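You operate a simulated robot arm through the tools that you are given. There is no shell and no other tool. Be economical: measure what you need, move in short steps, check, and stop when the job is done.

You run a simulated robot arm. Do the job below in one go: nothing can be reset, and whatever is moved stays where it is left.

JOB
Put things in order on the top of the small table. At the end: the white lotion pump stands where the green bag roll stood; the green peg from the top of the small table is in the grey drip tray; the green bag roll from the top of the small table is on the white soap dish; the blue linen spray stands where the white lotion pump stood; whatever was shut is shut again. Leave all else as you found it, and nothing knocked over.

It is judged by the outcome, as a careful person would: the job done as asked, and still so three seconds after it is handed in. It fails if anything else is knocked over, pushed out of place, dropped, spilled or broken.

ROBOT AND FRAMES
A 7-joint arm with a two-finger parallel gripper, fixed in place. Base frame: the origin is at the foot of the arm, x ahead of it, y to its left, z up. Readings come in m, rad, newtons and seconds.
With the tool pointing down near the work surface it reaches from about 0.3 to 0.7 m from the base axis. Its first joint turns from -1.152 to 1.152 rad. Payload 1.57 kg.
Tool frame: the origin (TCP) lies between the finger pads and is the grasp point; the fingertips stand 0.03 m ahead of it; z points along the fingers, y is the line along which they close. The gripper opens to 0.11 m. The fingers are 0.024 m wide and 0.012 m thick; the gripper's body (0.048 by 0.112 m) begins 0.078 m behind the TCP.
Orientation is that of the tool frame in the base frame, as a unit quaternion [w, x, y, z]. With the fingers straight down and closing along the base's y, the tool's x points along the base's -x, its y along +y and its z along -z.

CONTROLS
- The arm moves only by the tool nudge_tool. Its argument "moves" is text: rows parted by semicolons, each of 6 numbers parted by spaces: the shift along the tool's x, y, z in units of 50 mm (1.0 is 50 mm), then the turn, a rotation vector about the tool's x, y, z in units of 5 degrees (1.0 is 5 degrees). In form: x y z rx ry rz; .... A call has 1 to 8 rows; each row shifts and turns the commanded pose from where the row before left it, along the tool's axes as they then stand. "gripper" is the gripper command, from -1 (shut) to 1 (fully open), values between in proportion, set as the call begins (left out, the last holds). A call with a number of a shift or a turn outside -1 to 1 is refused whole. Each row takes 0.2 s and may step no farther than 0.05 m and 0.15 rad from the row before; otherwise, or with a gripper value out of range, the whole call is refused. A pose out of reach is approached as far as the arm can. The call stops where the force on the tool passes 40 N (or 10 N more than at its start, if that is more) or the arm is blocked; 0.2 s more then pass. The fingers move at their own pace (about 0.108 m/s each) and stop on an object; they squeeze with about 33 N. The grip force told is the motor's: it shows also when the fingers shut on nothing. Time passes only in rows, and 0.2 s behind the last, so rows that do not move let the fingers close. The reply holds the time, the measured pose of the TCP, the force on the tool along the base axes, the opening and the grip force, in the units named above and with some noise.
- Cameras (640 x 400 px; columns grow to the right, rows downward): "scene" is fixed at [0.1588, -0.385, 1.4084]; the picture's right is [0.84, -0.54, 0.00], its down [-0.29, -0.45, -0.84] and it looks along [0.46, 0.71, -0.53] (base axes); focal length 317 px, centre (320, 200). "wrist" rides on the gripper at [-0.036, 0, -0.08] in the tool frame; the picture's right is [0.00, -1.00, 0.00], its down [0.97, 0.00, -0.24] and it looks along [0.24, 0.00, 0.97] (tool axes); focal length 218 px, centre (320, 200). There is no depth. A picture from a camera that has moved, and an enlarged one, comes with that camera's place and axes in the base frame and with its lens.
- grab_frame(camera): a new picture of that camera. It takes no simulated time.
- inspect(camera, box): a new picture of the part [left, top, right, bottom] of that camera's present view, enlarged. It takes no simulated time.
- sign_off(): hands the job in; it is judged then, once.

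Go step by step. Nothing tells you positions but the pictures and the camera data: compare them with the known pose of the tool, close in by small moves and look again before you grip or let go. The budget is 120 turns and 76 pictures, counting those below and the enlarged ones. Unless the task says otherwise, let go and move clear before handing in, and close with one line.

The tools are called after "Request:" as a command line: name --argument value ..., lists and objects as JSON in quotes. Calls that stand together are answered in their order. nudge_tool: Moves the arm, as the interface text tells. Its arguments: {"type":"object","properties":{"moves":{"type":"string"},"gripper":{"type":"number"}},"required":["moves"]} The other tools are called the same way: grab_frame (camera) takes a picture; inspect (camera, box) takes an enlarged picture of a part of a camera's view; sign_off () hands the job in.

At the start:

```text
t: 0.0
tool_pos: [0.2991, 0.2052, 1.2193]
tcp_rot: [0.0, 0.0, 1.0, 0.001]
ft_force: [0.0, -0.9, -0.1]
gripper_width: 0.11
gripper_force: 0.1
```

scene: 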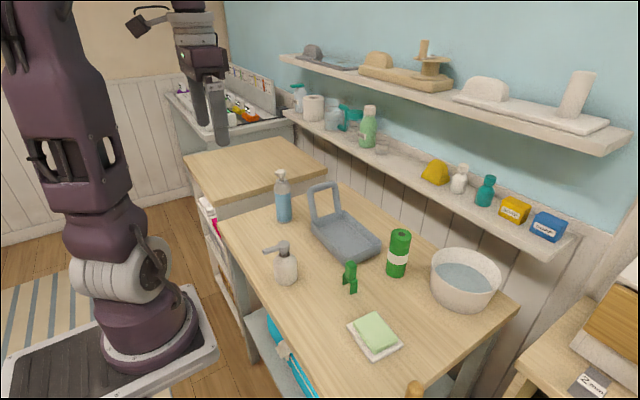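
wrist: 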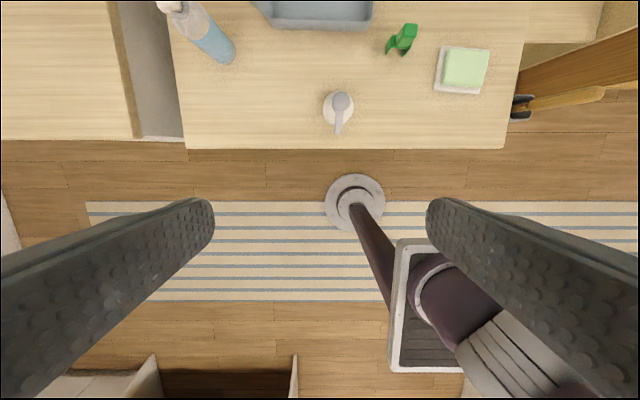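

I see the table with the pump near (0.41, 0.17), the spray near (0.53, 0.42), the roll near (0.68, 0.03), the peg near (0.53, 0.05), the dish near (0.50, -0.09) and the tray near (0.64, 0.22). I'll look closer before moving.

Request:
inspect --camera "scene" --box '[240, 160, 400, 260]'

Request:
inspect --camera "scene" --box '[320, 210, 512, 370]'

Request:
inspect --camera "wrist" --box '[140, 0, 540, 160]'

```text
4.00 times, centred on (320, 210) of scene
camera zoom: at [0.1588, -0.385, 1.4084], right [0.84, -0.54, 0.0], down [-0.29, -0.45, -0.84], along [0.46, 0.71, -0.53], focal length 1268 px, centre (320, 160)
```

zoom: 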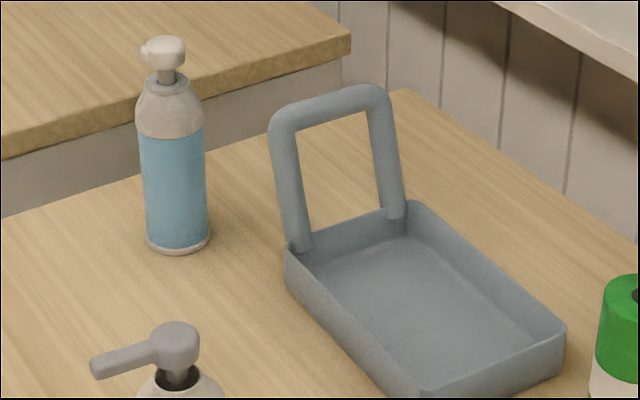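

```text
2.50 times, centred on (416, 290) of scene
camera zoom: at [0.1588, -0.385, 1.4084], right [0.84, -0.54, 0.0], down [-0.29, -0.45, -0.84], along [0.46, 0.71, -0.53], focal length 793 px, centre (80, -25)
```

zoom: 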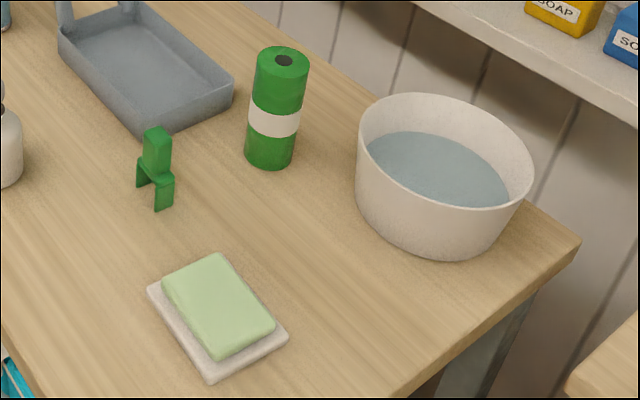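

```text
1.60 times, centred on (340, 80) of wrist
camera zoom: at [0.3352, 0.2057, 1.2999], right [0.0, -1.0, 0.0], down [-0.97, 0.0, 0.24], along [-0.24, 0.0, -0.97], focal length 349 px, centre (288, 392)
```

zoom: 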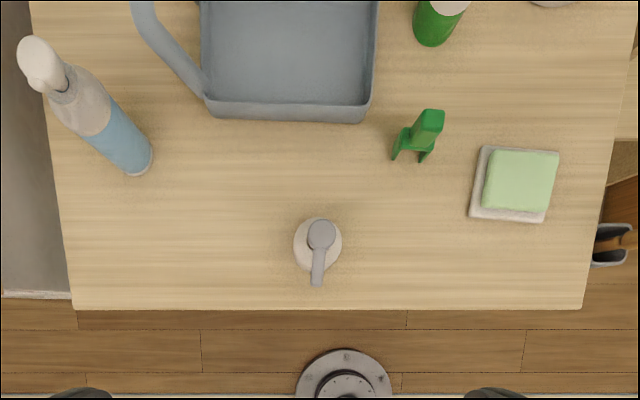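

The grey tray has an upright handle on its +y side, and the soap sits on the white dish. I'll move over the peg for a closer look.

Request:
nudge_tool --moves "-0.51 -0.457 0.486 0 0 0;-0.51 -0.457 0.486 0 0 0;-0.51 -0.457 0.486 0 0 0;-0.51 -0.457 0.486 0 0 0;-0.51 -0.457 0.486 0 0 0;-0.51 -0.457 0.486 0 0 0;-0.51 -0.457 0.486 0 0 0" --gripper 1

Request:
grab_frame --camera "wrist"

Request:
grab_frame --camera "scene"

```text
t: 1.6
tool_pos: [0.4803, 0.0486, 1.0482]
tcp_rot: [-0.001, 0.0, 1.0, 0.001]
ft_force: [0.2, -0.4, -0.3]
gripper_width: 0.1101
gripper_force: 0.0
```

```text
70 pictures are left
camera wrist: at [0.5158, 0.0474, 1.1276], right [0.0, -1.0, 0.0], down [-0.97, 0.0, 0.24], along [-0.24, 0.0, -0.97], focal length 218 px, centre (320, 200)
```

wrist: 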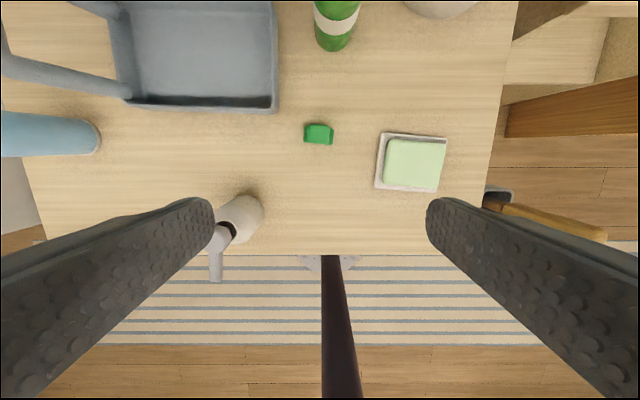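

```text
69 pictures are left
```

scene: 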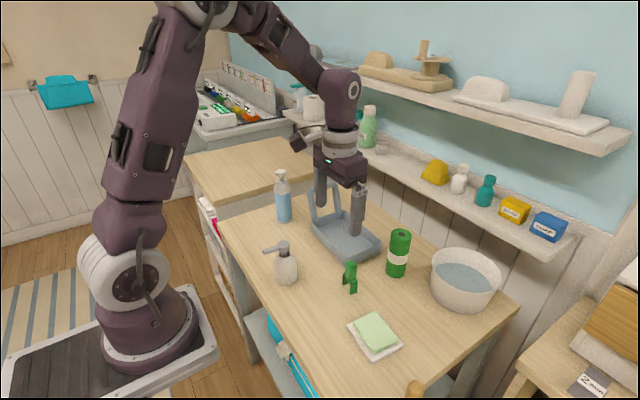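

The peg top is at about (0.531, 0.049), and it is compact. I'll centre over it and come down part way to check.

Request:
nudge_tool --moves "-0.5 0 0.5 0 0 0;-0.52 0 0.5 0 0 0;0 0 0.7 0 0 0;0 0 0.7 0 0 0" --gripper 0.2

Request:
grab_frame --camera "wrist"

Request:
inspect --camera "scene" --box '[290, 210, 450, 310]'

```text
t: 2.6
tool_pos: [0.5298, 0.0469, 0.9293]
tcp_rot: [0.0, 0.001, 1.0, 0.001]
ft_force: [0.7, -0.3, -1.1]
gripper_width: 0.066
gripper_force: 0.1
```

```text
68 pictures are left
camera wrist: at [0.5649, 0.0457, 1.0086], right [0.0, -1.0, 0.0], down [-0.97, 0.0, 0.24], along [-0.24, 0.0, -0.97], focal length 218 px, centre (320, 200)
```

wrist: 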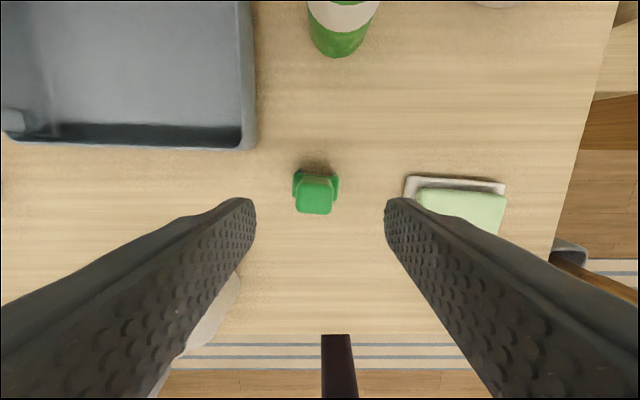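

```text
4.00 times, centred on (370, 260) of scene
camera zoom: at [0.1588, -0.385, 1.4084], right [0.84, -0.54, 0.0], down [-0.29, -0.45, -0.84], along [0.46, 0.71, -0.53], focal length 1268 px, centre (120, -40)
```

zoom: 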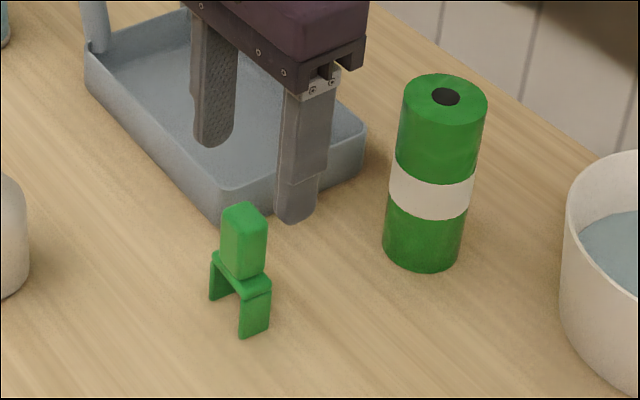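

The peg's stem runs from about z 0.83 to 0.87 above a wider ledge, so I'll grip only the stem with the TCP at about 0.862.

Request:
nudge_tool --moves "-0.04 0.05 0.67 0 0 0;0 0 0.67 0 0 0;0 0 0 0 0 0"

Request:
inspect --camera "scene" --box '[290, 210, 450, 310]'

Request:
grab_frame --camera "wrist"

```text
t: 3.4
tool_pos: [0.531, 0.0493, 0.8632]
tcp_rot: [0.0, 0.001, 1.0, 0.001]
ft_force: [-0.3, -1.1, -0.2]
gripper_width: 0.066
gripper_force: 0.0
```

```text
4.00 times, centred on (370, 260) of scene
camera zoom: at [0.1588, -0.385, 1.4084], right [0.84, -0.54, 0.0], down [-0.29, -0.45, -0.84], along [0.46, 0.71, -0.53], focal length 1268 px, centre (120, -40)
```

zoom: 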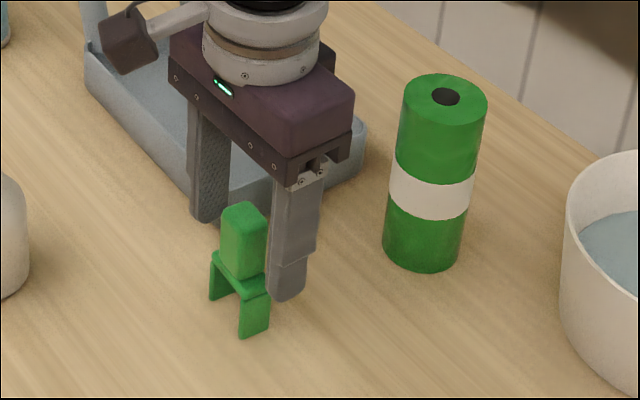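

```text
65 pictures are left
camera wrist: at [0.5668, 0.0492, 0.9423], right [0.0, -1.0, 0.0], down [-0.97, 0.0, 0.24], along [-0.24, 0.0, -0.97], focal length 218 px, centre (320, 200)
```

wrist: 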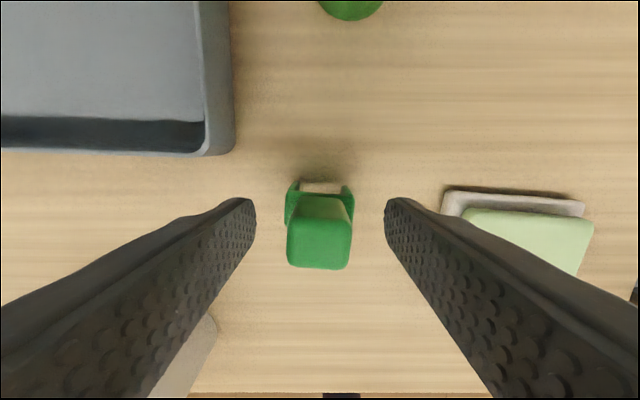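

Aligned, so I'll close on the stem.

Request:
nudge_tool --moves "0 0 0 0 0 0;0 0 0 0 0 0;0 0 0 0 0 0" --gripper -1

Request:
grab_frame --camera "wrist"

```text
t: 4.2
tool_pos: [0.5323, 0.0493, 0.8623]
tcp_rot: [0.001, 0.0, 1.0, 0.001]
ft_force: [0.2, 0.3, -0.3]
gripper_width: 0.0251
gripper_force: 32.8
```

```text
64 pictures are left
camera wrist: at [0.5667, 0.0491, 0.9425], right [0.0, -1.0, 0.0], down [-0.97, 0.0, 0.24], along [-0.24, 0.0, -0.97], focal length 218 px, centre (320, 200)
```

wrist: 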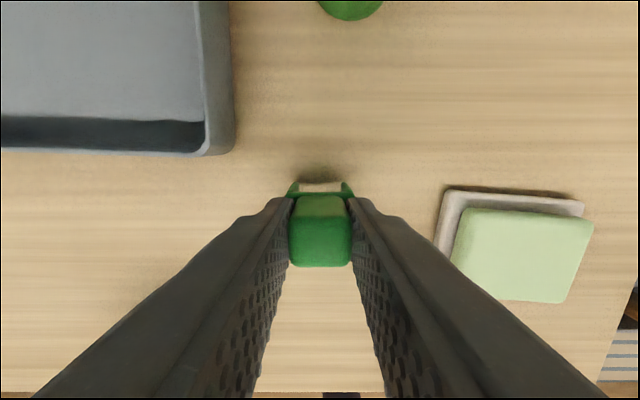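

I hold the peg (width 0.025). I'll lift it and move over the tray, around (0.63, 0.185).

Request:
nudge_tool --moves "0 0 -1 0 0 0;0 0 -1 0 0 0;-0.5 0.68 0 0 0 0;-0.5 0.68 0 0 0 0;-0.5 0.68 0 0 0 0;-0.5 0.68 0 0 0 0;0 0 0 0 0 0"

Request:
grab_frame --camera "wrist"

Request:
grab_frame --camera "scene"

```text
t: 5.8
tool_pos: [0.6283, 0.1858, 0.9636]
tcp_rot: [0.0, 0.0, 1.0, 0.001]
ft_force: [0.4, 0.0, 0.0]
gripper_width: 0.0248
gripper_force: 33.1
```

```text
63 pictures are left
camera wrist: at [0.6639, 0.1854, 1.0424], right [0.0, -1.0, 0.0], down [-0.97, 0.0, 0.24], along [-0.24, 0.0, -0.97], focal length 218 px, centre (320, 200)
```

wrist: 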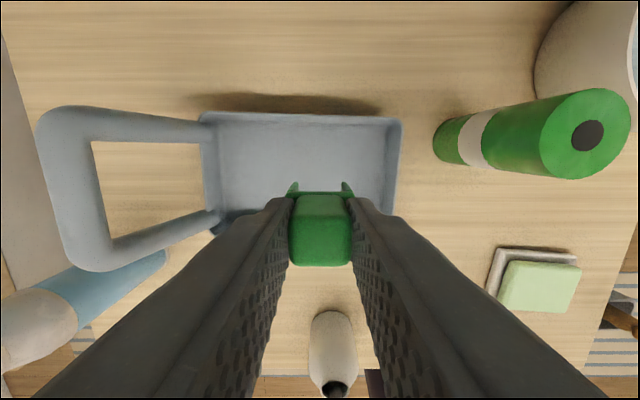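

```text
62 pictures are left
```

scene: 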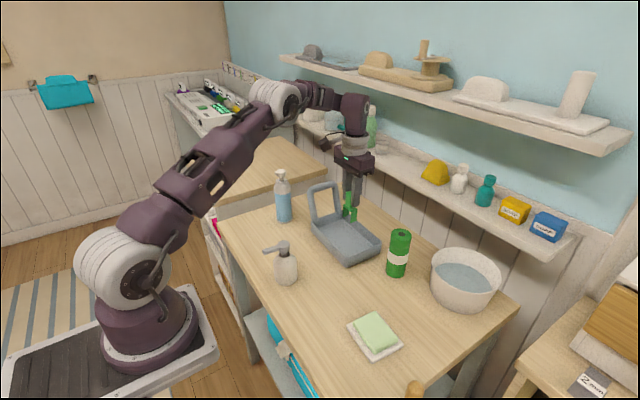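

The peg is over the tray interior (x 0.57–0.69, y 0.11–0.30). I'll lower it to just above the floor.

Request:
nudge_tool --moves "0 0.1 0.6 0 0 0;0 0.1 0.6 0 0 0;0 0 0.5 0 0 0;0 0 0 0 0 0"

Request:
inspect --camera "scene" --box '[290, 170, 418, 270]'

```text
t: 6.8
tool_pos: [0.6292, 0.1947, 0.8765]
tcp_rot: [0.001, 0.001, 1.0, 0.001]
ft_force: [-0.5, -0.3, -0.1]
gripper_width: 0.0255
gripper_force: 32.8
```

```text
4.00 times, centred on (354, 220) of scene
camera zoom: at [0.1588, -0.385, 1.4084], right [0.84, -0.54, 0.0], down [-0.29, -0.45, -0.84], along [0.46, 0.71, -0.53], focal length 1268 px, centre (184, 120)
```

zoom: 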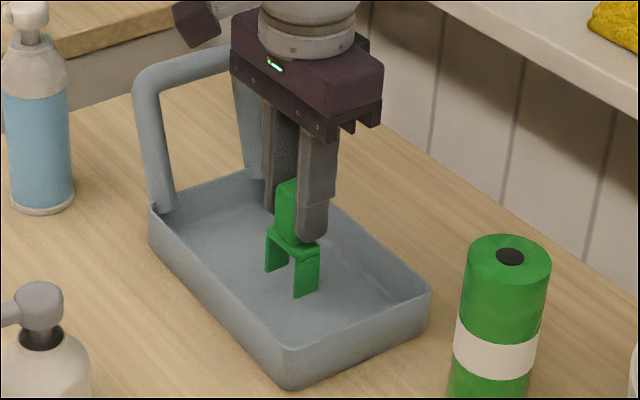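

Now I'll creep down until it touches.

Request:
nudge_tool --moves "0 0 0.05 0 0 0;0 0 0.05 0 0 0;0 0 0 0 0 0"

```text
t: 7.6
tool_pos: [0.6286, 0.1949, 0.8724]
tcp_rot: [-0.001, 0.0, 1.0, 0.0]
ft_force: [-0.3, -0.7, 0.2]
gripper_width: 0.025
gripper_force: 32.5
```

Request:
nudge_tool --moves "0 0 0.04 0 0 0;0 0 0.04 0 0 0;0 0 0 0 0 0"

```text
t: 8.4
tool_pos: [0.6315, 0.1949, 0.8676]
tcp_rot: [0.0, 0.0, 1.0, 0.0]
ft_force: [0.2, -0.3, -0.2]
gripper_width: 0.0252
gripper_force: 32.7
```

No contact yet at 0.868, so I'll keep creeping.

Request:
nudge_tool --moves "0 0 0.03 0 0 0;0 0 0.02 0 0 0;0 0 0 0 0 0"

```text
t: 9.2
tool_pos: [0.6307, 0.1944, 0.868]
tcp_rot: [0.001, 0.001, 1.0, 0.0]
ft_force: [-2.1, -1.7, 9.5]
gripper_width: 0.025
gripper_force: 33.1
```

It has touched at 0.868 with 9.5 N. I'll open the gripper and rise.

Request:
nudge_tool --moves "0 0 0 0 0 0;0 0 0 0 0 0;0 0 -0.5 0 0 0;0 0 -1 0 0 0;0 0 -1 0 0 0;0 0 -1 0 0 0;0 0 -1 0 0 0" --gripper 0.2

Request:
grab_frame --camera "scene"

Request:
grab_frame --camera "wrist"

```text
t: 10.8
tool_pos: [0.6226, 0.1941, 1.0665]
tcp_rot: [-0.016, -0.008, 1.0, -0.009]
ft_force: [0.3, 0.4, -0.4]
gripper_width: 0.066
gripper_force: 0.0
out of reach, approached as far as the arm can: row 7
```

```text
60 pictures are left
```

scene: 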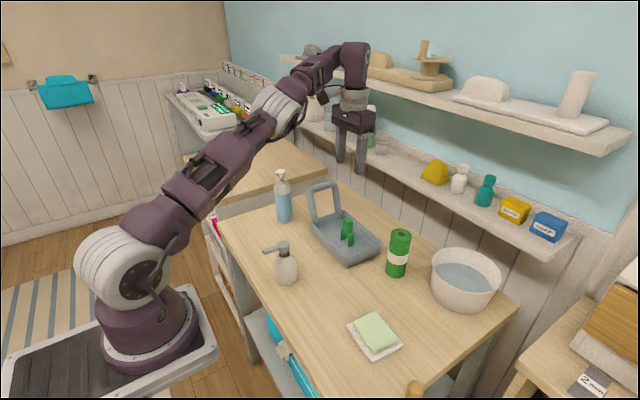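

```text
59 pictures are left
camera wrist: at [0.6617, 0.1962, 1.1458], right [0.02, -1.0, 0.02], down [-0.96, -0.01, 0.27], along [-0.27, -0.02, -0.96], focal length 218 px, centre (320, 200)
```

wrist: 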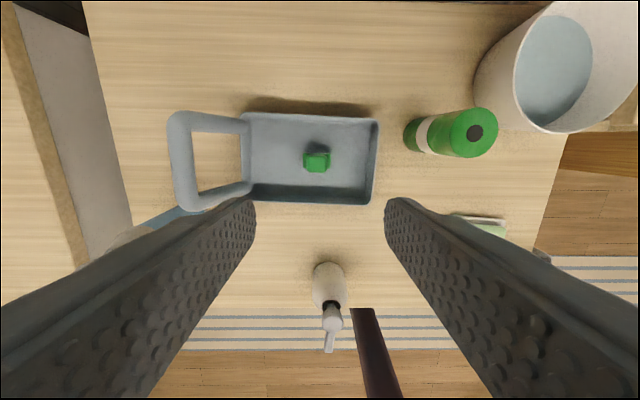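

The peg stands in the tray. The roll is at about (0.671, 0.032) with its top at about 0.913. Before reaching in, I'll back off and tilt the camera forward to see how far out the shelf sticks.

Request:
nudge_tool --moves "0.44 -0.576 0.28 0 0 0;0.44 -0.576 0.28 0 0 0;0.44 -0.576 0.28 0 0 0;0.44 -0.576 0.28 0 0 0;0.44 -0.576 0.28 0 0 0" --gripper 0.45

Request:
nudge_tool --moves "0 0 0 0 -1 0;0 0 0 0 -1 0;0 0 0 0 -1 0;0 0 0 0 -1 0;0 0 0 0 -1 0;0 0 0 0 -1 0;0 0 0 0 -1 0;0 0 0 0 -1 0"

Request:
grab_frame --camera "wrist"

```text
t: 12.0
tool_pos: [0.6235, 0.1956, 1.0664]
tcp_rot: [-0.016, -0.008, 1.0, -0.009]
ft_force: [0.0, 0.5, 0.3]
gripper_width: 0.0798
gripper_force: 0.0
out of reach, approached as far as the arm can: row 1, 2, 3, 4, 5
```

```text
t: 13.8
tool_pos: [0.6241, 0.1948, 1.0687]
tcp_rot: [0.342, 0.0, 0.94, 0.001]
ft_force: [0.5, 0.2, -0.1]
gripper_width: 0.0797
gripper_force: 0.2
```

```text
58 pictures are left
camera wrist: at [0.6008, 0.1947, 1.1525], right [0.0, -1.0, 0.0], down [-0.9, 0.0, -0.44], along [0.44, 0.0, -0.9], focal length 218 px, centre (320, 200)
```

wrist: 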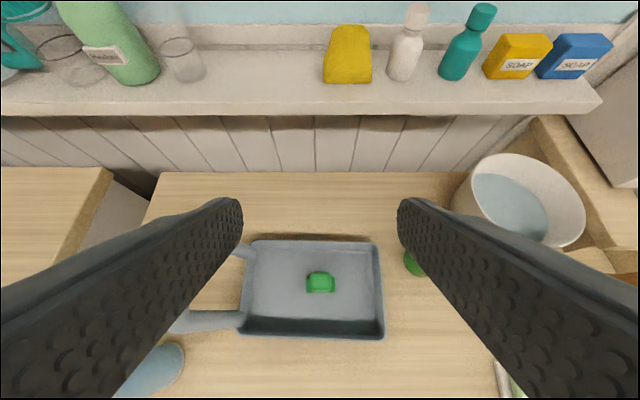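

The shelf front is at about x 0.88 and z 0.93, well behind the roll, so it's safe. I'll back off, straighten up and head for the roll.

Request:
nudge_tool --moves "0.384 -0.652 -0.164 0 0 0;0.384 -0.652 -0.164 0 0 0;0.384 -0.652 -0.164 0 0 0;0.384 -0.652 -0.164 0 0 0;0.384 -0.652 -0.164 0 0 0;0 0 0 0 1 0;0 0 0 0 1 0;0 0 0 0 1 0"

Request:
nudge_tool --moves "0 0 0 0 1 0;0 0 0 0 1 0;0 0 0 0 1 0;0 0 0 0 1 0;0 0 0 0 1 0;0 0 0 0 0 0"

```text
t: 15.6
tool_pos: [0.5244, 0.0327, 1.037]
tcp_rot: [0.215, 0.001, 0.977, 0.001]
ft_force: [0.2, 0.0, -0.2]
gripper_width: 0.0795
gripper_force: 0.1
```

```text
t: 17.0
tool_pos: [0.5255, 0.0332, 1.0379]
tcp_rot: [-0.001, 0.0, 1.0, 0.001]
ft_force: [0.3, 0.1, 0.2]
gripper_width: 0.0798
gripper_force: 0.1
```

Request:
nudge_tool --moves "-0.7 0 0.26 0 0 0;-0.7 0 0.26 0 0 0;-0.7 0 0.26 0 0 0;-0.7 -0.02 0.26 0 0 0;0 0 0 0 0 0"

Request:
grab_frame --camera "wrist"

Request:
inspect --camera "scene" --box '[340, 170, 500, 310]'

```text
t: 18.2
tool_pos: [0.6661, 0.0308, 0.9872]
tcp_rot: [0.0, 0.0, 1.0, 0.001]
ft_force: [-0.3, -0.5, 0.2]
gripper_width: 0.0799
gripper_force: 0.1
```

```text
57 pictures are left
camera wrist: at [0.701, 0.0302, 1.0664], right [0.0, -1.0, 0.0], down [-0.97, 0.0, 0.24], along [-0.24, 0.0, -0.97], focal length 218 px, centre (320, 200)
```

wrist: 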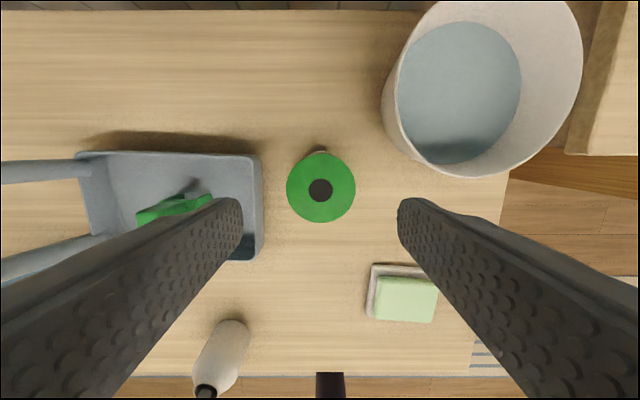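

```text
2.86 times, centred on (420, 240) of scene
camera zoom: at [0.1588, -0.385, 1.4084], right [0.84, -0.54, 0.0], down [-0.29, -0.45, -0.84], along [0.46, 0.71, -0.53], focal length 906 px, centre (34, 86)
```

zoom: 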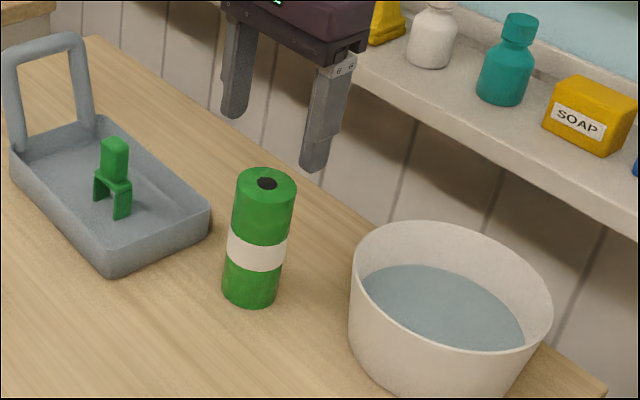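

The roll is centred between the fingers. I'll lower to a TCP of about 0.872 and close.

Request:
nudge_tool --moves "-0.13 0 0.3 0 0 0;0 0 0.5 0 0 0;0 0 0.5 0 0 0;0 0 0.5 0 0 0;0 0 0.5 0 0 0;0 0 0 0 0 0"

Request:
grab_frame --camera "wrist"

```text
t: 19.6
tool_pos: [0.6728, 0.0308, 0.8707]
tcp_rot: [0.0, 0.0, 1.0, 0.001]
ft_force: [-0.5, -0.1, 0.4]
gripper_width: 0.0799
gripper_force: 0.0
```

```text
55 pictures are left
camera wrist: at [0.7093, 0.0303, 0.9492], right [0.0, -1.0, 0.0], down [-0.97, 0.0, 0.24], along [-0.24, 0.0, -0.97], focal length 218 px, centre (320, 200)
```

wrist: 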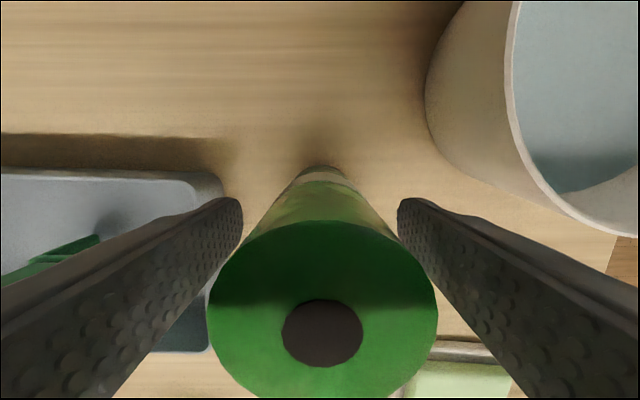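

Request:
nudge_tool --moves "0 0 0 0 0 0;0 0 0 0 0 0;0 0 0 0 0 0" --gripper -1

Request:
nudge_tool --moves "0 0 -0.5 0 0 0;0 0 -0.8 0 0 0;0 0 -0.8 0 0 0;0 0 0 0 0 0"

Request:
inspect --camera "scene" --box '[320, 210, 512, 370]'

```text
t: 20.4
tool_pos: [0.675, 0.0312, 0.8697]
tcp_rot: [0.0, 0.0, 1.0, 0.001]
ft_force: [-1.0, 0.3, -0.1]
gripper_width: 0.0508
gripper_force: 32.9
```

```text
t: 21.4
tool_pos: [0.6725, 0.0313, 0.9765]
tcp_rot: [-0.001, 0.0, 1.0, 0.001]
ft_force: [-0.5, -1.0, -1.6]
gripper_width: 0.0504
gripper_force: 33.7
```

```text
2.50 times, centred on (416, 290) of scene
camera zoom: at [0.1588, -0.385, 1.4084], right [0.84, -0.54, 0.0], down [-0.29, -0.45, -0.84], along [0.46, 0.71, -0.53], focal length 793 px, centre (80, -25)
```

zoom: 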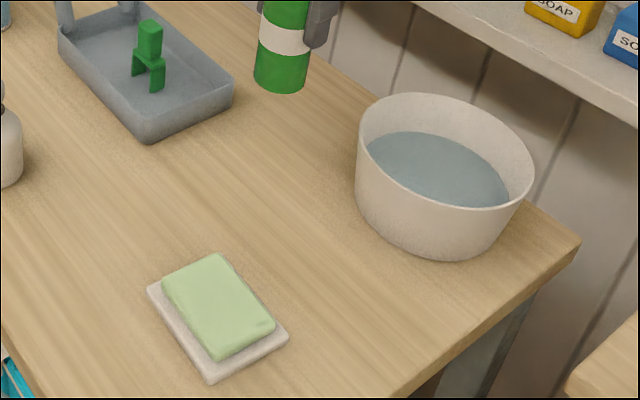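

The roll is held and lifted. The soap top spans x 0.464–0.522 and y -0.131 to -0.047, with its centre at (0.493, -0.089), so the roll can stand there. I'll carry it over.

Request:
nudge_tool --moves "0.6 -0.4 0 0 0 0;0.6 -0.4 0 0 0 0;0.6 -0.4 0 0 0 0;0.6 -0.4 0 0 0 0;0.6 -0.4 0 0 0 0;0.6 -0.4 0 0 0 0;0 0 0.6 0 0 0;0 0 0 0 0 0"

Request:
inspect --camera "scene" --box '[320, 250, 480, 370]'

Request:
grab_frame --camera "wrist"

```text
t: 23.2
tool_pos: [0.4921, -0.0877, 0.9453]
tcp_rot: [0.0, 0.0, 1.0, 0.001]
ft_force: [-0.1, 0.7, -1.7]
gripper_width: 0.0508
gripper_force: 33.0
```

```text
3.33 times, centred on (400, 310) of scene
camera zoom: at [0.1588, -0.3851, 1.4084], right [0.84, -0.54, 0.0], down [-0.29, -0.45, -0.84], along [0.46, 0.71, -0.53], focal length 1057 px, centre (53, -167)
```

zoom: 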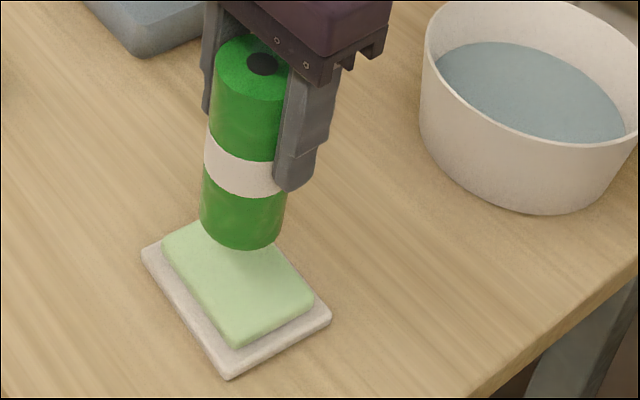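

```text
52 pictures are left
camera wrist: at [0.528, -0.0884, 1.0248], right [0.0, -1.0, 0.0], down [-0.97, 0.0, 0.24], along [-0.24, 0.0, -0.97], focal length 218 px, centre (320, 200)
```

wrist: 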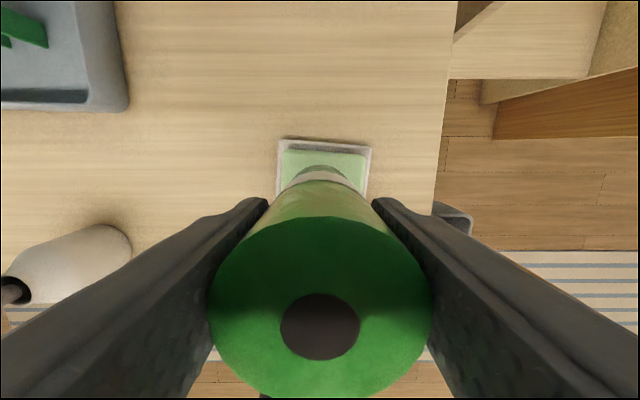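

Request:
nudge_tool --moves "0 -0.07 0.4 0 0 0;0 0 0.36 0 0 0;0 0 0 0 0 0"

Request:
inspect --camera "scene" --box '[320, 250, 480, 370]'

```text
t: 24.0
tool_pos: [0.4914, -0.092, 0.9078]
tcp_rot: [0.0, 0.0, 1.0, 0.001]
ft_force: [0.7, -0.4, -1.4]
gripper_width: 0.0507
gripper_force: 33.1
```

```text
3.33 times, centred on (400, 310) of scene
camera zoom: at [0.1588, -0.385, 1.4084], right [0.84, -0.54, 0.0], down [-0.29, -0.45, -0.84], along [0.46, 0.71, -0.53], focal length 1057 px, centre (53, -167)
```

zoom: 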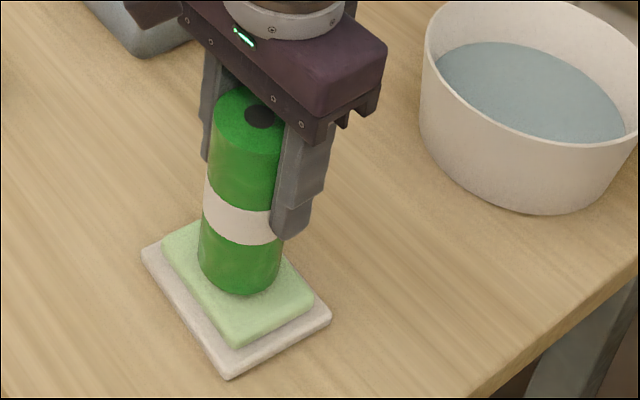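

Request:
nudge_tool --moves "-0.03 0 0.08 0 0 0;0 0 0.06 0 0 0;0 0 0 0 0 0"

```text
t: 24.8
tool_pos: [0.4922, -0.0915, 0.8996]
tcp_rot: [-0.001, 0.0, 1.0, 0.002]
ft_force: [0.0, -0.5, -0.2]
gripper_width: 0.0509
gripper_force: 32.6
```

Request:
nudge_tool --moves "0 0 0.03 0 0 0;0 0 0.03 0 0 0;0 0 0 0 0 0"

```text
t: 25.6
tool_pos: [0.493, -0.0927, 0.8979]
tcp_rot: [0.002, 0.0, 1.0, 0.0]
ft_force: [-1.7, 0.8, 24.7]
gripper_width: 0.0509
gripper_force: 33.0
```

It has contact at 25 N. I'll ease off slightly, release and rise straight up.

Request:
nudge_tool --moves "0 0 -0.03 0 0 0;0 0 0 0 0 0"

Request:
nudge_tool --moves "0 0 0 0 0 0;0 0 0 0 0 0;0 0 -0.5 0 0 0;0 0 -1 0 0 0;0 0 -1 0 0 0;0 0 0 0 0 0" --gripper 0.6

Request:
grab_frame --camera "scene"

Request:
grab_frame --camera "wrist"

```text
t: 26.2
tool_pos: [0.4934, -0.0907, 0.8981]
tcp_rot: [0.0, 0.0, 1.0, 0.001]
ft_force: [0.8, 0.3, -1.7]
gripper_width: 0.0503
gripper_force: 32.5
```

```text
t: 27.6
tool_pos: [0.4951, -0.0925, 1.0276]
tcp_rot: [0.0, 0.0, 1.0, 0.0]
ft_force: [0.7, -0.7, 0.1]
gripper_width: 0.0883
gripper_force: 0.0
```

```text
50 pictures are left
```

scene: 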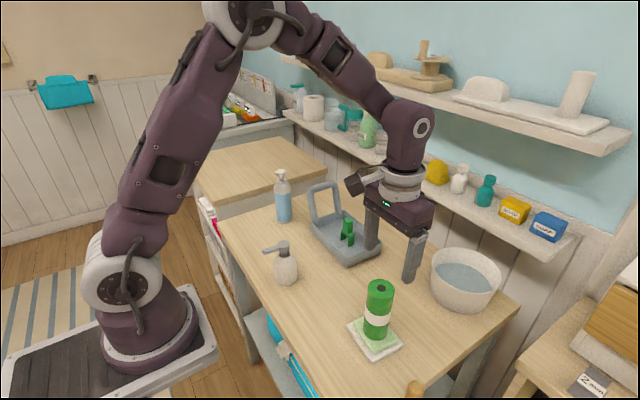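

```text
49 pictures are left
camera wrist: at [0.5307, -0.0927, 1.1062], right [0.0, -1.0, 0.0], down [-0.97, 0.0, 0.24], along [-0.24, 0.0, -0.97], focal length 218 px, centre (320, 200)
```

wrist: 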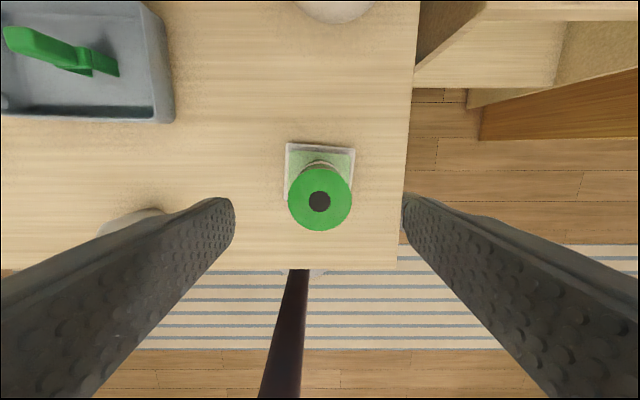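

The roll stands on the dish. Next is the pump near (0.41, 0.17), so I'll move above it.

Request:
nudge_tool --moves "0.283 0.87 0 0 0 0;0.283 0.87 0 0 0 0;0.283 0.87 0 0 0 0;0.283 0.87 0 0 0 0;0.283 0.87 0 0 0 0;0.283 0.87 0 0 0 0;0 0 0 0 0 0" --gripper 0.8

Request:
grab_frame --camera "wrist"

Request:
inspect --camera "scene" --box '[240, 200, 368, 300]'

```text
t: 29.2
tool_pos: [0.4103, 0.1692, 1.023]
tcp_rot: [0.0, -0.001, 1.0, 0.0]
ft_force: [0.1, -0.3, -0.1]
gripper_width: 0.0992
gripper_force: 0.0
```

```text
48 pictures are left
camera wrist: at [0.446, 0.1686, 1.1029], right [0.0, -1.0, 0.0], down [-0.97, 0.0, 0.24], along [-0.24, 0.0, -0.97], focal length 218 px, centre (320, 200)
```

wrist: 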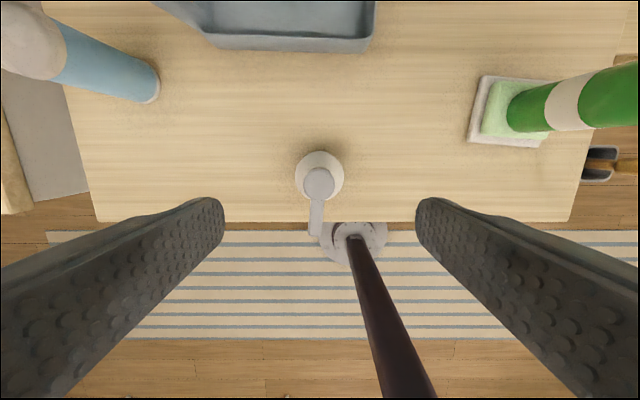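

```text
4.00 times, centred on (304, 250) of scene
camera zoom: at [0.1588, -0.385, 1.4084], right [0.84, -0.54, 0.0], down [-0.29, -0.45, -0.84], along [0.46, 0.71, -0.53], focal length 1268 px, centre (384, 0)
```

zoom: 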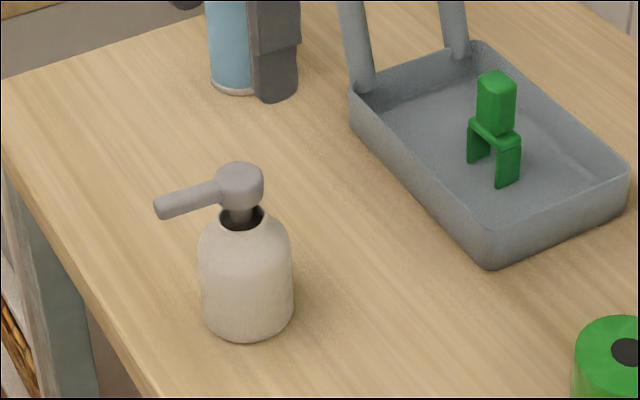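

The pump body is centred under the tool, about 0.06 m wide with the head top at about 0.907. I'll lower to a TCP of about 0.842, keeping the hand above the head.

Request:
nudge_tool --moves "0 0 0.9 0 0 0;0 0 0.9 0 0 0;0 0 0.9 0 0 0;0 0 0.4 0 0 0;0 0 0 0 0 0"

Request:
inspect --camera "scene" --box '[240, 200, 368, 300]'

Request:
grab_frame --camera "wrist"

```text
t: 30.4
tool_pos: [0.4095, 0.1677, 0.8686]
tcp_rot: [0.001, 0.0, 1.0, 0.001]
ft_force: [0.9, -0.5, 0.0]
gripper_width: 0.0989
gripper_force: 0.1
```

```text
4.00 times, centred on (304, 250) of scene
camera zoom: at [0.1588, -0.385, 1.4084], right [0.84, -0.54, 0.0], down [-0.29, -0.45, -0.84], along [0.46, 0.71, -0.53], focal length 1268 px, centre (384, 0)
```

zoom: 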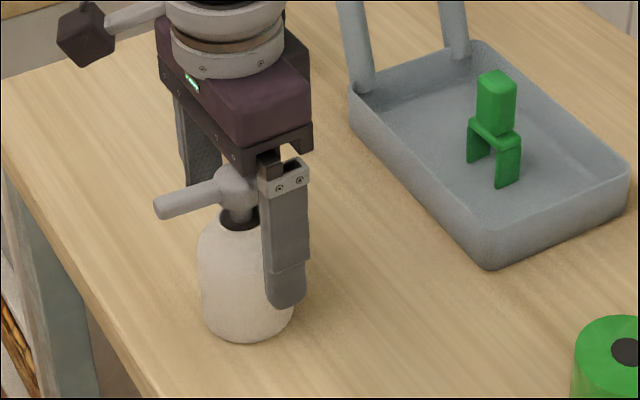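

```text
45 pictures are left
camera wrist: at [0.4452, 0.1679, 0.9488], right [0.0, -1.0, 0.0], down [-0.97, 0.0, 0.24], along [-0.24, 0.0, -0.97], focal length 218 px, centre (320, 200)
```

wrist: 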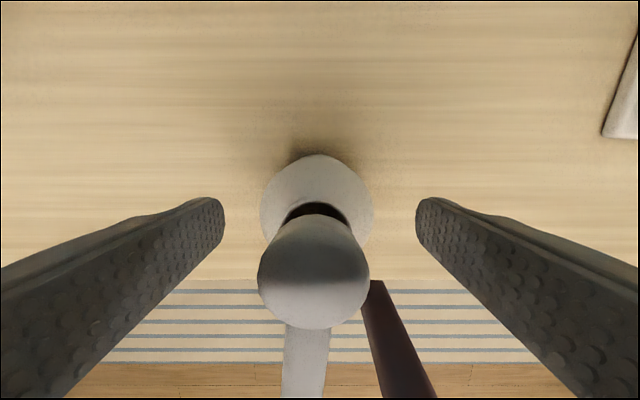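

Request:
nudge_tool --moves "-0.02 0.04 0.24 0 0 0;0 0 0.24 0 0 0;0 0 0 0 0 0"

Request:
inspect --camera "scene" --box '[240, 200, 368, 300]'

```text
t: 31.2
tool_pos: [0.4109, 0.1708, 0.8447]
tcp_rot: [0.0, 0.0, 1.0, 0.0]
ft_force: [-0.1, 0.0, -0.1]
gripper_width: 0.0988
gripper_force: 0.1
```

```text
4.00 times, centred on (304, 250) of scene
camera zoom: at [0.1588, -0.385, 1.4084], right [0.84, -0.54, 0.0], down [-0.29, -0.45, -0.84], along [0.46, 0.71, -0.53], focal length 1268 px, centre (384, 0)
```

zoom: 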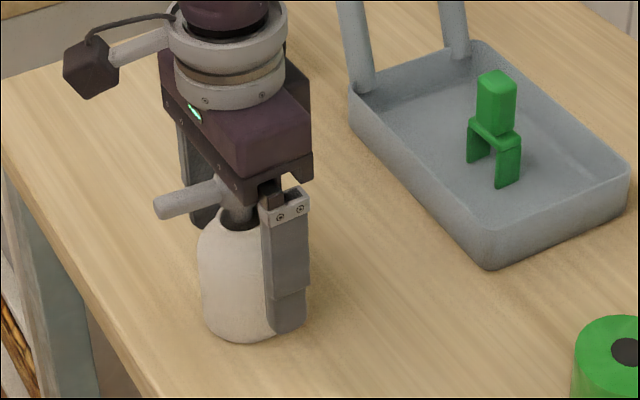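

Request:
nudge_tool --moves "0 0 0 0 0 0;0 0 0 0 0 0;0 0 0 0 0 0" --gripper -1

Request:
nudge_tool --moves "0 0 -0.4 0 0 0;0 0 -0.8 0 0 0;0 0 -0.8 0 0 0;0 0 0 0 0 0"

Request:
grab_frame --camera "scene"

```text
t: 32.0
tool_pos: [0.4112, 0.1707, 0.8458]
tcp_rot: [0.001, 0.0, 1.0, 0.002]
ft_force: [0.1, -0.3, 0.0]
gripper_width: 0.0575
gripper_force: 33.0
```

```text
t: 33.0
tool_pos: [0.4124, 0.1711, 0.9445]
tcp_rot: [0.0, 0.0, 1.0, 0.001]
ft_force: [0.2, 0.0, -3.5]
gripper_width: 0.0288
gripper_force: 33.1
```

```text
43 pictures are left
```

scene: 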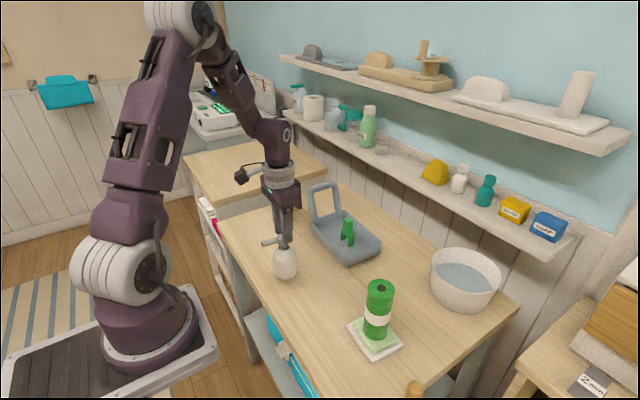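

The grip width dropped to 0.029 m, so the fingers slid up to the neck. I'll look closely.

Request:
inspect --camera "scene" --box '[240, 180, 368, 300]'

Request:
grab_frame --camera "wrist"

```text
3.33 times, centred on (304, 240) of scene
camera zoom: at [0.1588, -0.385, 1.4084], right [0.84, -0.54, 0.0], down [-0.29, -0.45, -0.84], along [0.46, 0.71, -0.53], focal length 1057 px, centre (373, 67)
```

zoom: 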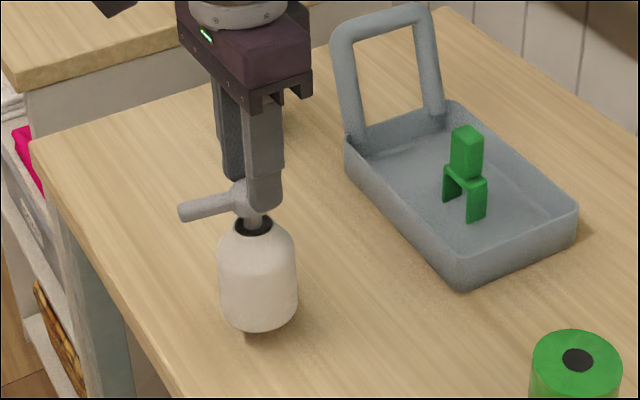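

```text
41 pictures are left
camera wrist: at [0.4485, 0.171, 1.0252], right [0.0, -1.0, 0.0], down [-0.97, 0.0, 0.24], along [-0.24, 0.0, -0.97], focal length 218 px, centre (320, 200)
```

wrist: 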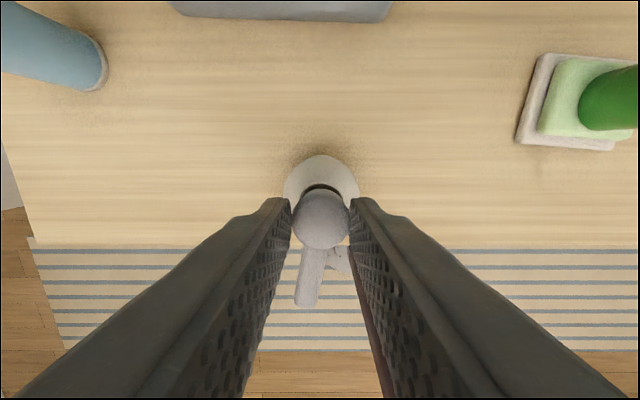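

The pump is hanging by its head, lifted about 2 cm. I'll set it back down gently and regrip squarely on the head.

Request:
nudge_tool --moves "0 0 0.1 0 0 0;0 0 0.1 0 0 0;0 0 0 0 0 0"

Request:
nudge_tool --moves "0 0 0.04 0 0 0;0 0 0.04 0 0 0;0 0 0 0 0 0"

Request:
inspect --camera "scene" --box '[240, 180, 368, 300]'

```text
t: 33.8
tool_pos: [0.4116, 0.1709, 0.9361]
tcp_rot: [0.0, 0.0, 1.0, 0.001]
ft_force: [0.7, 0.1, -3.1]
gripper_width: 0.0287
gripper_force: 33.1
```

```text
t: 34.6
tool_pos: [0.4115, 0.1708, 0.9317]
tcp_rot: [0.0, -0.001, 1.0, 0.001]
ft_force: [-0.6, -0.1, -3.8]
gripper_width: 0.0289
gripper_force: 32.8
```

```text
3.33 times, centred on (304, 240) of scene
camera zoom: at [0.1588, -0.385, 1.4084], right [0.84, -0.54, 0.0], down [-0.29, -0.45, -0.84], along [0.46, 0.71, -0.53], focal length 1057 px, centre (373, 67)
```

zoom: 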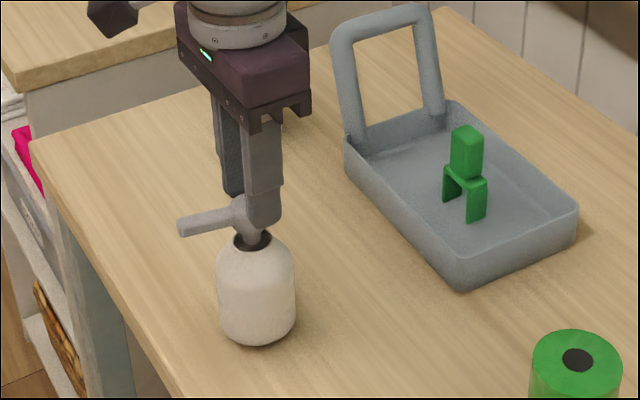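

Request:
nudge_tool --moves "0 0 0.04 0 0 0;0 0 0.04 0 0 0;0 0 0 0 0 0"

```text
t: 35.4
tool_pos: [0.4105, 0.1709, 0.928]
tcp_rot: [0.0, 0.0, 1.0, 0.001]
ft_force: [0.3, 0.5, -4.1]
gripper_width: 0.0285
gripper_force: 32.9
```

Request:
nudge_tool --moves "0 0 0.03 0 0 0;0 0 0.03 0 0 0;0 0 0 0 0 0"

```text
t: 36.2
tool_pos: [0.4103, 0.1716, 0.9236]
tcp_rot: [0.0, 0.0, 1.0, 0.001]
ft_force: [0.5, 0.4, -2.7]
gripper_width: 0.0285
gripper_force: 32.8
```

Request:
nudge_tool --moves "0 0 0.03 0 0 0;0 0 0.03 0 0 0;0 0 0 0 0 0"

Request:
inspect --camera "scene" --box '[240, 200, 368, 300]'

```text
t: 37.0
tool_pos: [0.4109, 0.1708, 0.9217]
tcp_rot: [0.0, 0.0, 1.0, 0.001]
ft_force: [-1.7, -1.2, 0.8]
gripper_width: 0.0295
gripper_force: 32.7
```

```text
4.00 times, centred on (304, 250) of scene
camera zoom: at [0.1587, -0.385, 1.4084], right [0.84, -0.54, 0.0], down [-0.29, -0.45, -0.84], along [0.46, 0.71, -0.53], focal length 1268 px, centre (384, 0)
```

zoom: 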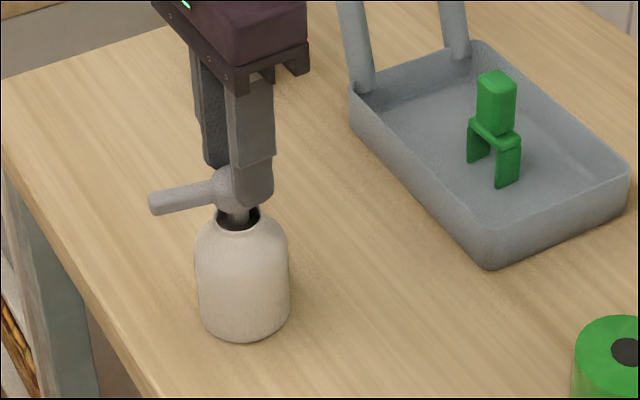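

It is resting on the table. I'll open a bit, lower around the head and regrip.

Request:
nudge_tool --moves "0 0 0 0 0 0;0 0 0 0 0 0;0 0 0.25 0 0 0;0 0 0.23 0 0 0;0 0 0 0 0 0" --gripper 0.1

Request:
inspect --camera "scene" --box '[240, 200, 368, 300]'

Request:
grab_frame --camera "wrist"

```text
t: 38.2
tool_pos: [0.4104, 0.1711, 0.8965]
tcp_rot: [0.001, -0.001, 1.0, 0.0]
ft_force: [-0.2, 0.2, -0.3]
gripper_width: 0.0603
gripper_force: 0.1
```

```text
4.00 times, centred on (304, 250) of scene
camera zoom: at [0.1588, -0.385, 1.4084], right [0.84, -0.54, 0.0], down [-0.29, -0.45, -0.84], along [0.46, 0.71, -0.53], focal length 1268 px, centre (384, 0)
```

zoom: 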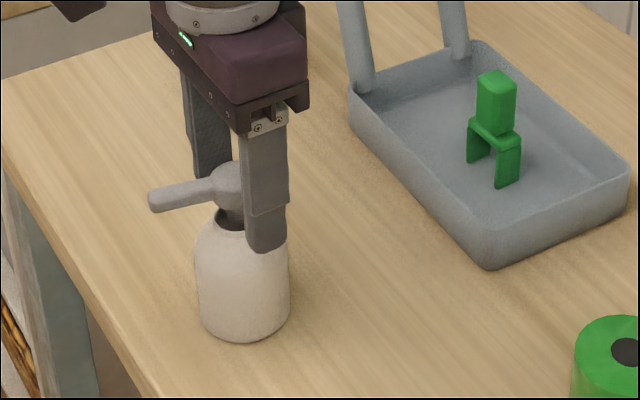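

```text
37 pictures are left
camera wrist: at [0.4451, 0.1704, 0.977], right [0.0, -1.0, 0.0], down [-0.97, 0.0, 0.24], along [-0.24, 0.0, -0.97], focal length 218 px, centre (320, 200)
```

wrist: 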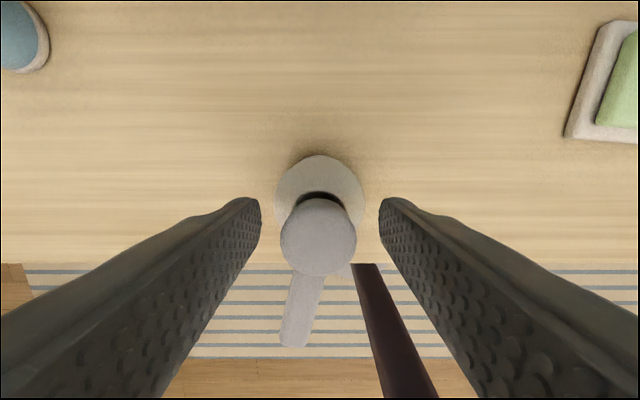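

Request:
nudge_tool --moves "0 0 0 0 0 0;0 0 0 0 0 0;0 0 0 0 0 0" --gripper -1

Request:
nudge_tool --moves "0 0 -0.4 0 0 0;0 0 -0.4 0 0 0;0 0 0 0 0 0"

Request:
inspect --camera "scene" --box '[240, 180, 368, 300]'

```text
t: 39.0
tool_pos: [0.4092, 0.1715, 0.8978]
tcp_rot: [0.0, 0.0, 1.0, 0.001]
ft_force: [-0.7, 1.2, 0.7]
gripper_width: 0.0295
gripper_force: 32.9
```

```text
t: 39.8
tool_pos: [0.4108, 0.1699, 0.9391]
tcp_rot: [0.0, 0.0, 1.0, 0.001]
ft_force: [-0.3, -0.6, -3.5]
gripper_width: 0.0293
gripper_force: 33.7
```

```text
3.33 times, centred on (304, 240) of scene
camera zoom: at [0.1588, -0.385, 1.4084], right [0.84, -0.54, 0.0], down [-0.29, -0.45, -0.84], along [0.46, 0.71, -0.53], focal length 1057 px, centre (373, 67)
```

zoom: 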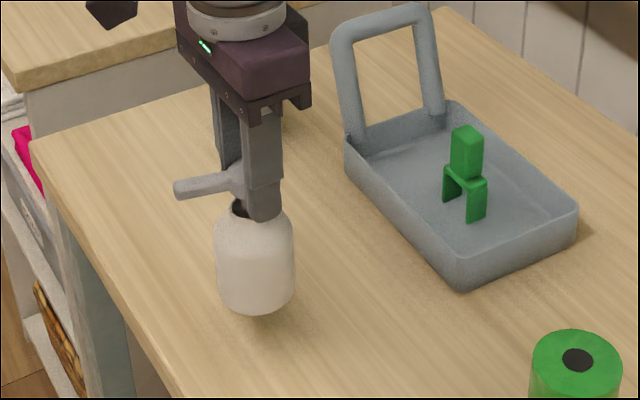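

The grip is secure. I'll carry the pump to the roll's old place (0.672, 0.031), passing around the tray corner.

Request:
nudge_tool --moves "0 0 -0.8 0 0 0;-0.5 -0.65 0 0 0 0;-0.5 -0.65 0 0 0 0;-0.5 -0.65 0 0 0 0;-0.5 -0.65 0 0 0 0;-0.6 -0.05 0 0 0 0;0 0 0 0 0 0"

Request:
nudge_tool --moves "-0.66 -0.04 0 0 0 0;-0.66 -0.04 0 0 0 0;-0.66 -0.04 0 0 0 0;-0.66 -0.04 0 0 0 0;0 0 0 0 0 0;0 0 0 0 0 0"

Request:
grab_frame --camera "scene"

Request:
grab_frame --camera "wrist"

```text
t: 41.4
tool_pos: [0.5429, 0.0377, 0.9782]
tcp_rot: [0.0, 0.001, 1.0, 0.0]
ft_force: [-0.2, -0.3, -4.1]
gripper_width: 0.029
gripper_force: 32.8
```

```text
t: 42.8
tool_pos: [0.6728, 0.0291, 0.9769]
tcp_rot: [0.001, 0.0, 1.0, 0.001]
ft_force: [-0.1, -0.6, -3.0]
gripper_width: 0.0293
gripper_force: 32.5
```

```text
35 pictures are left
```

scene: 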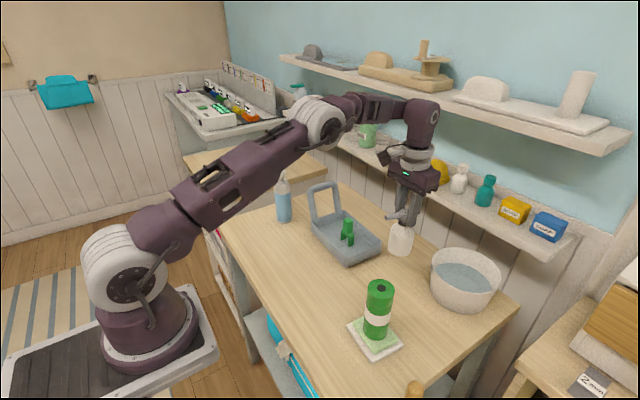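

```text
34 pictures are left
camera wrist: at [0.7079, 0.0295, 1.0564], right [0.0, -1.0, 0.0], down [-0.97, 0.0, 0.24], along [-0.24, 0.0, -0.97], focal length 218 px, centre (320, 200)
```

wrist: 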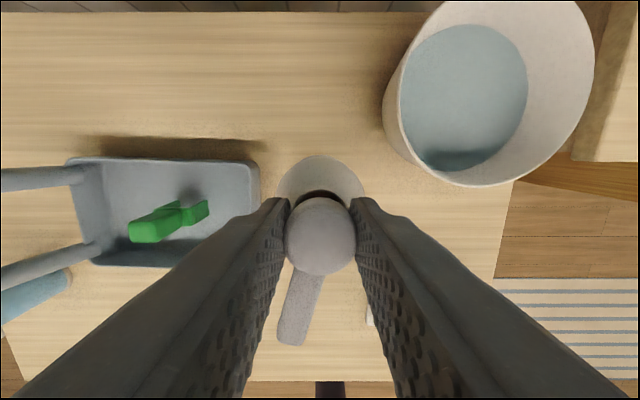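

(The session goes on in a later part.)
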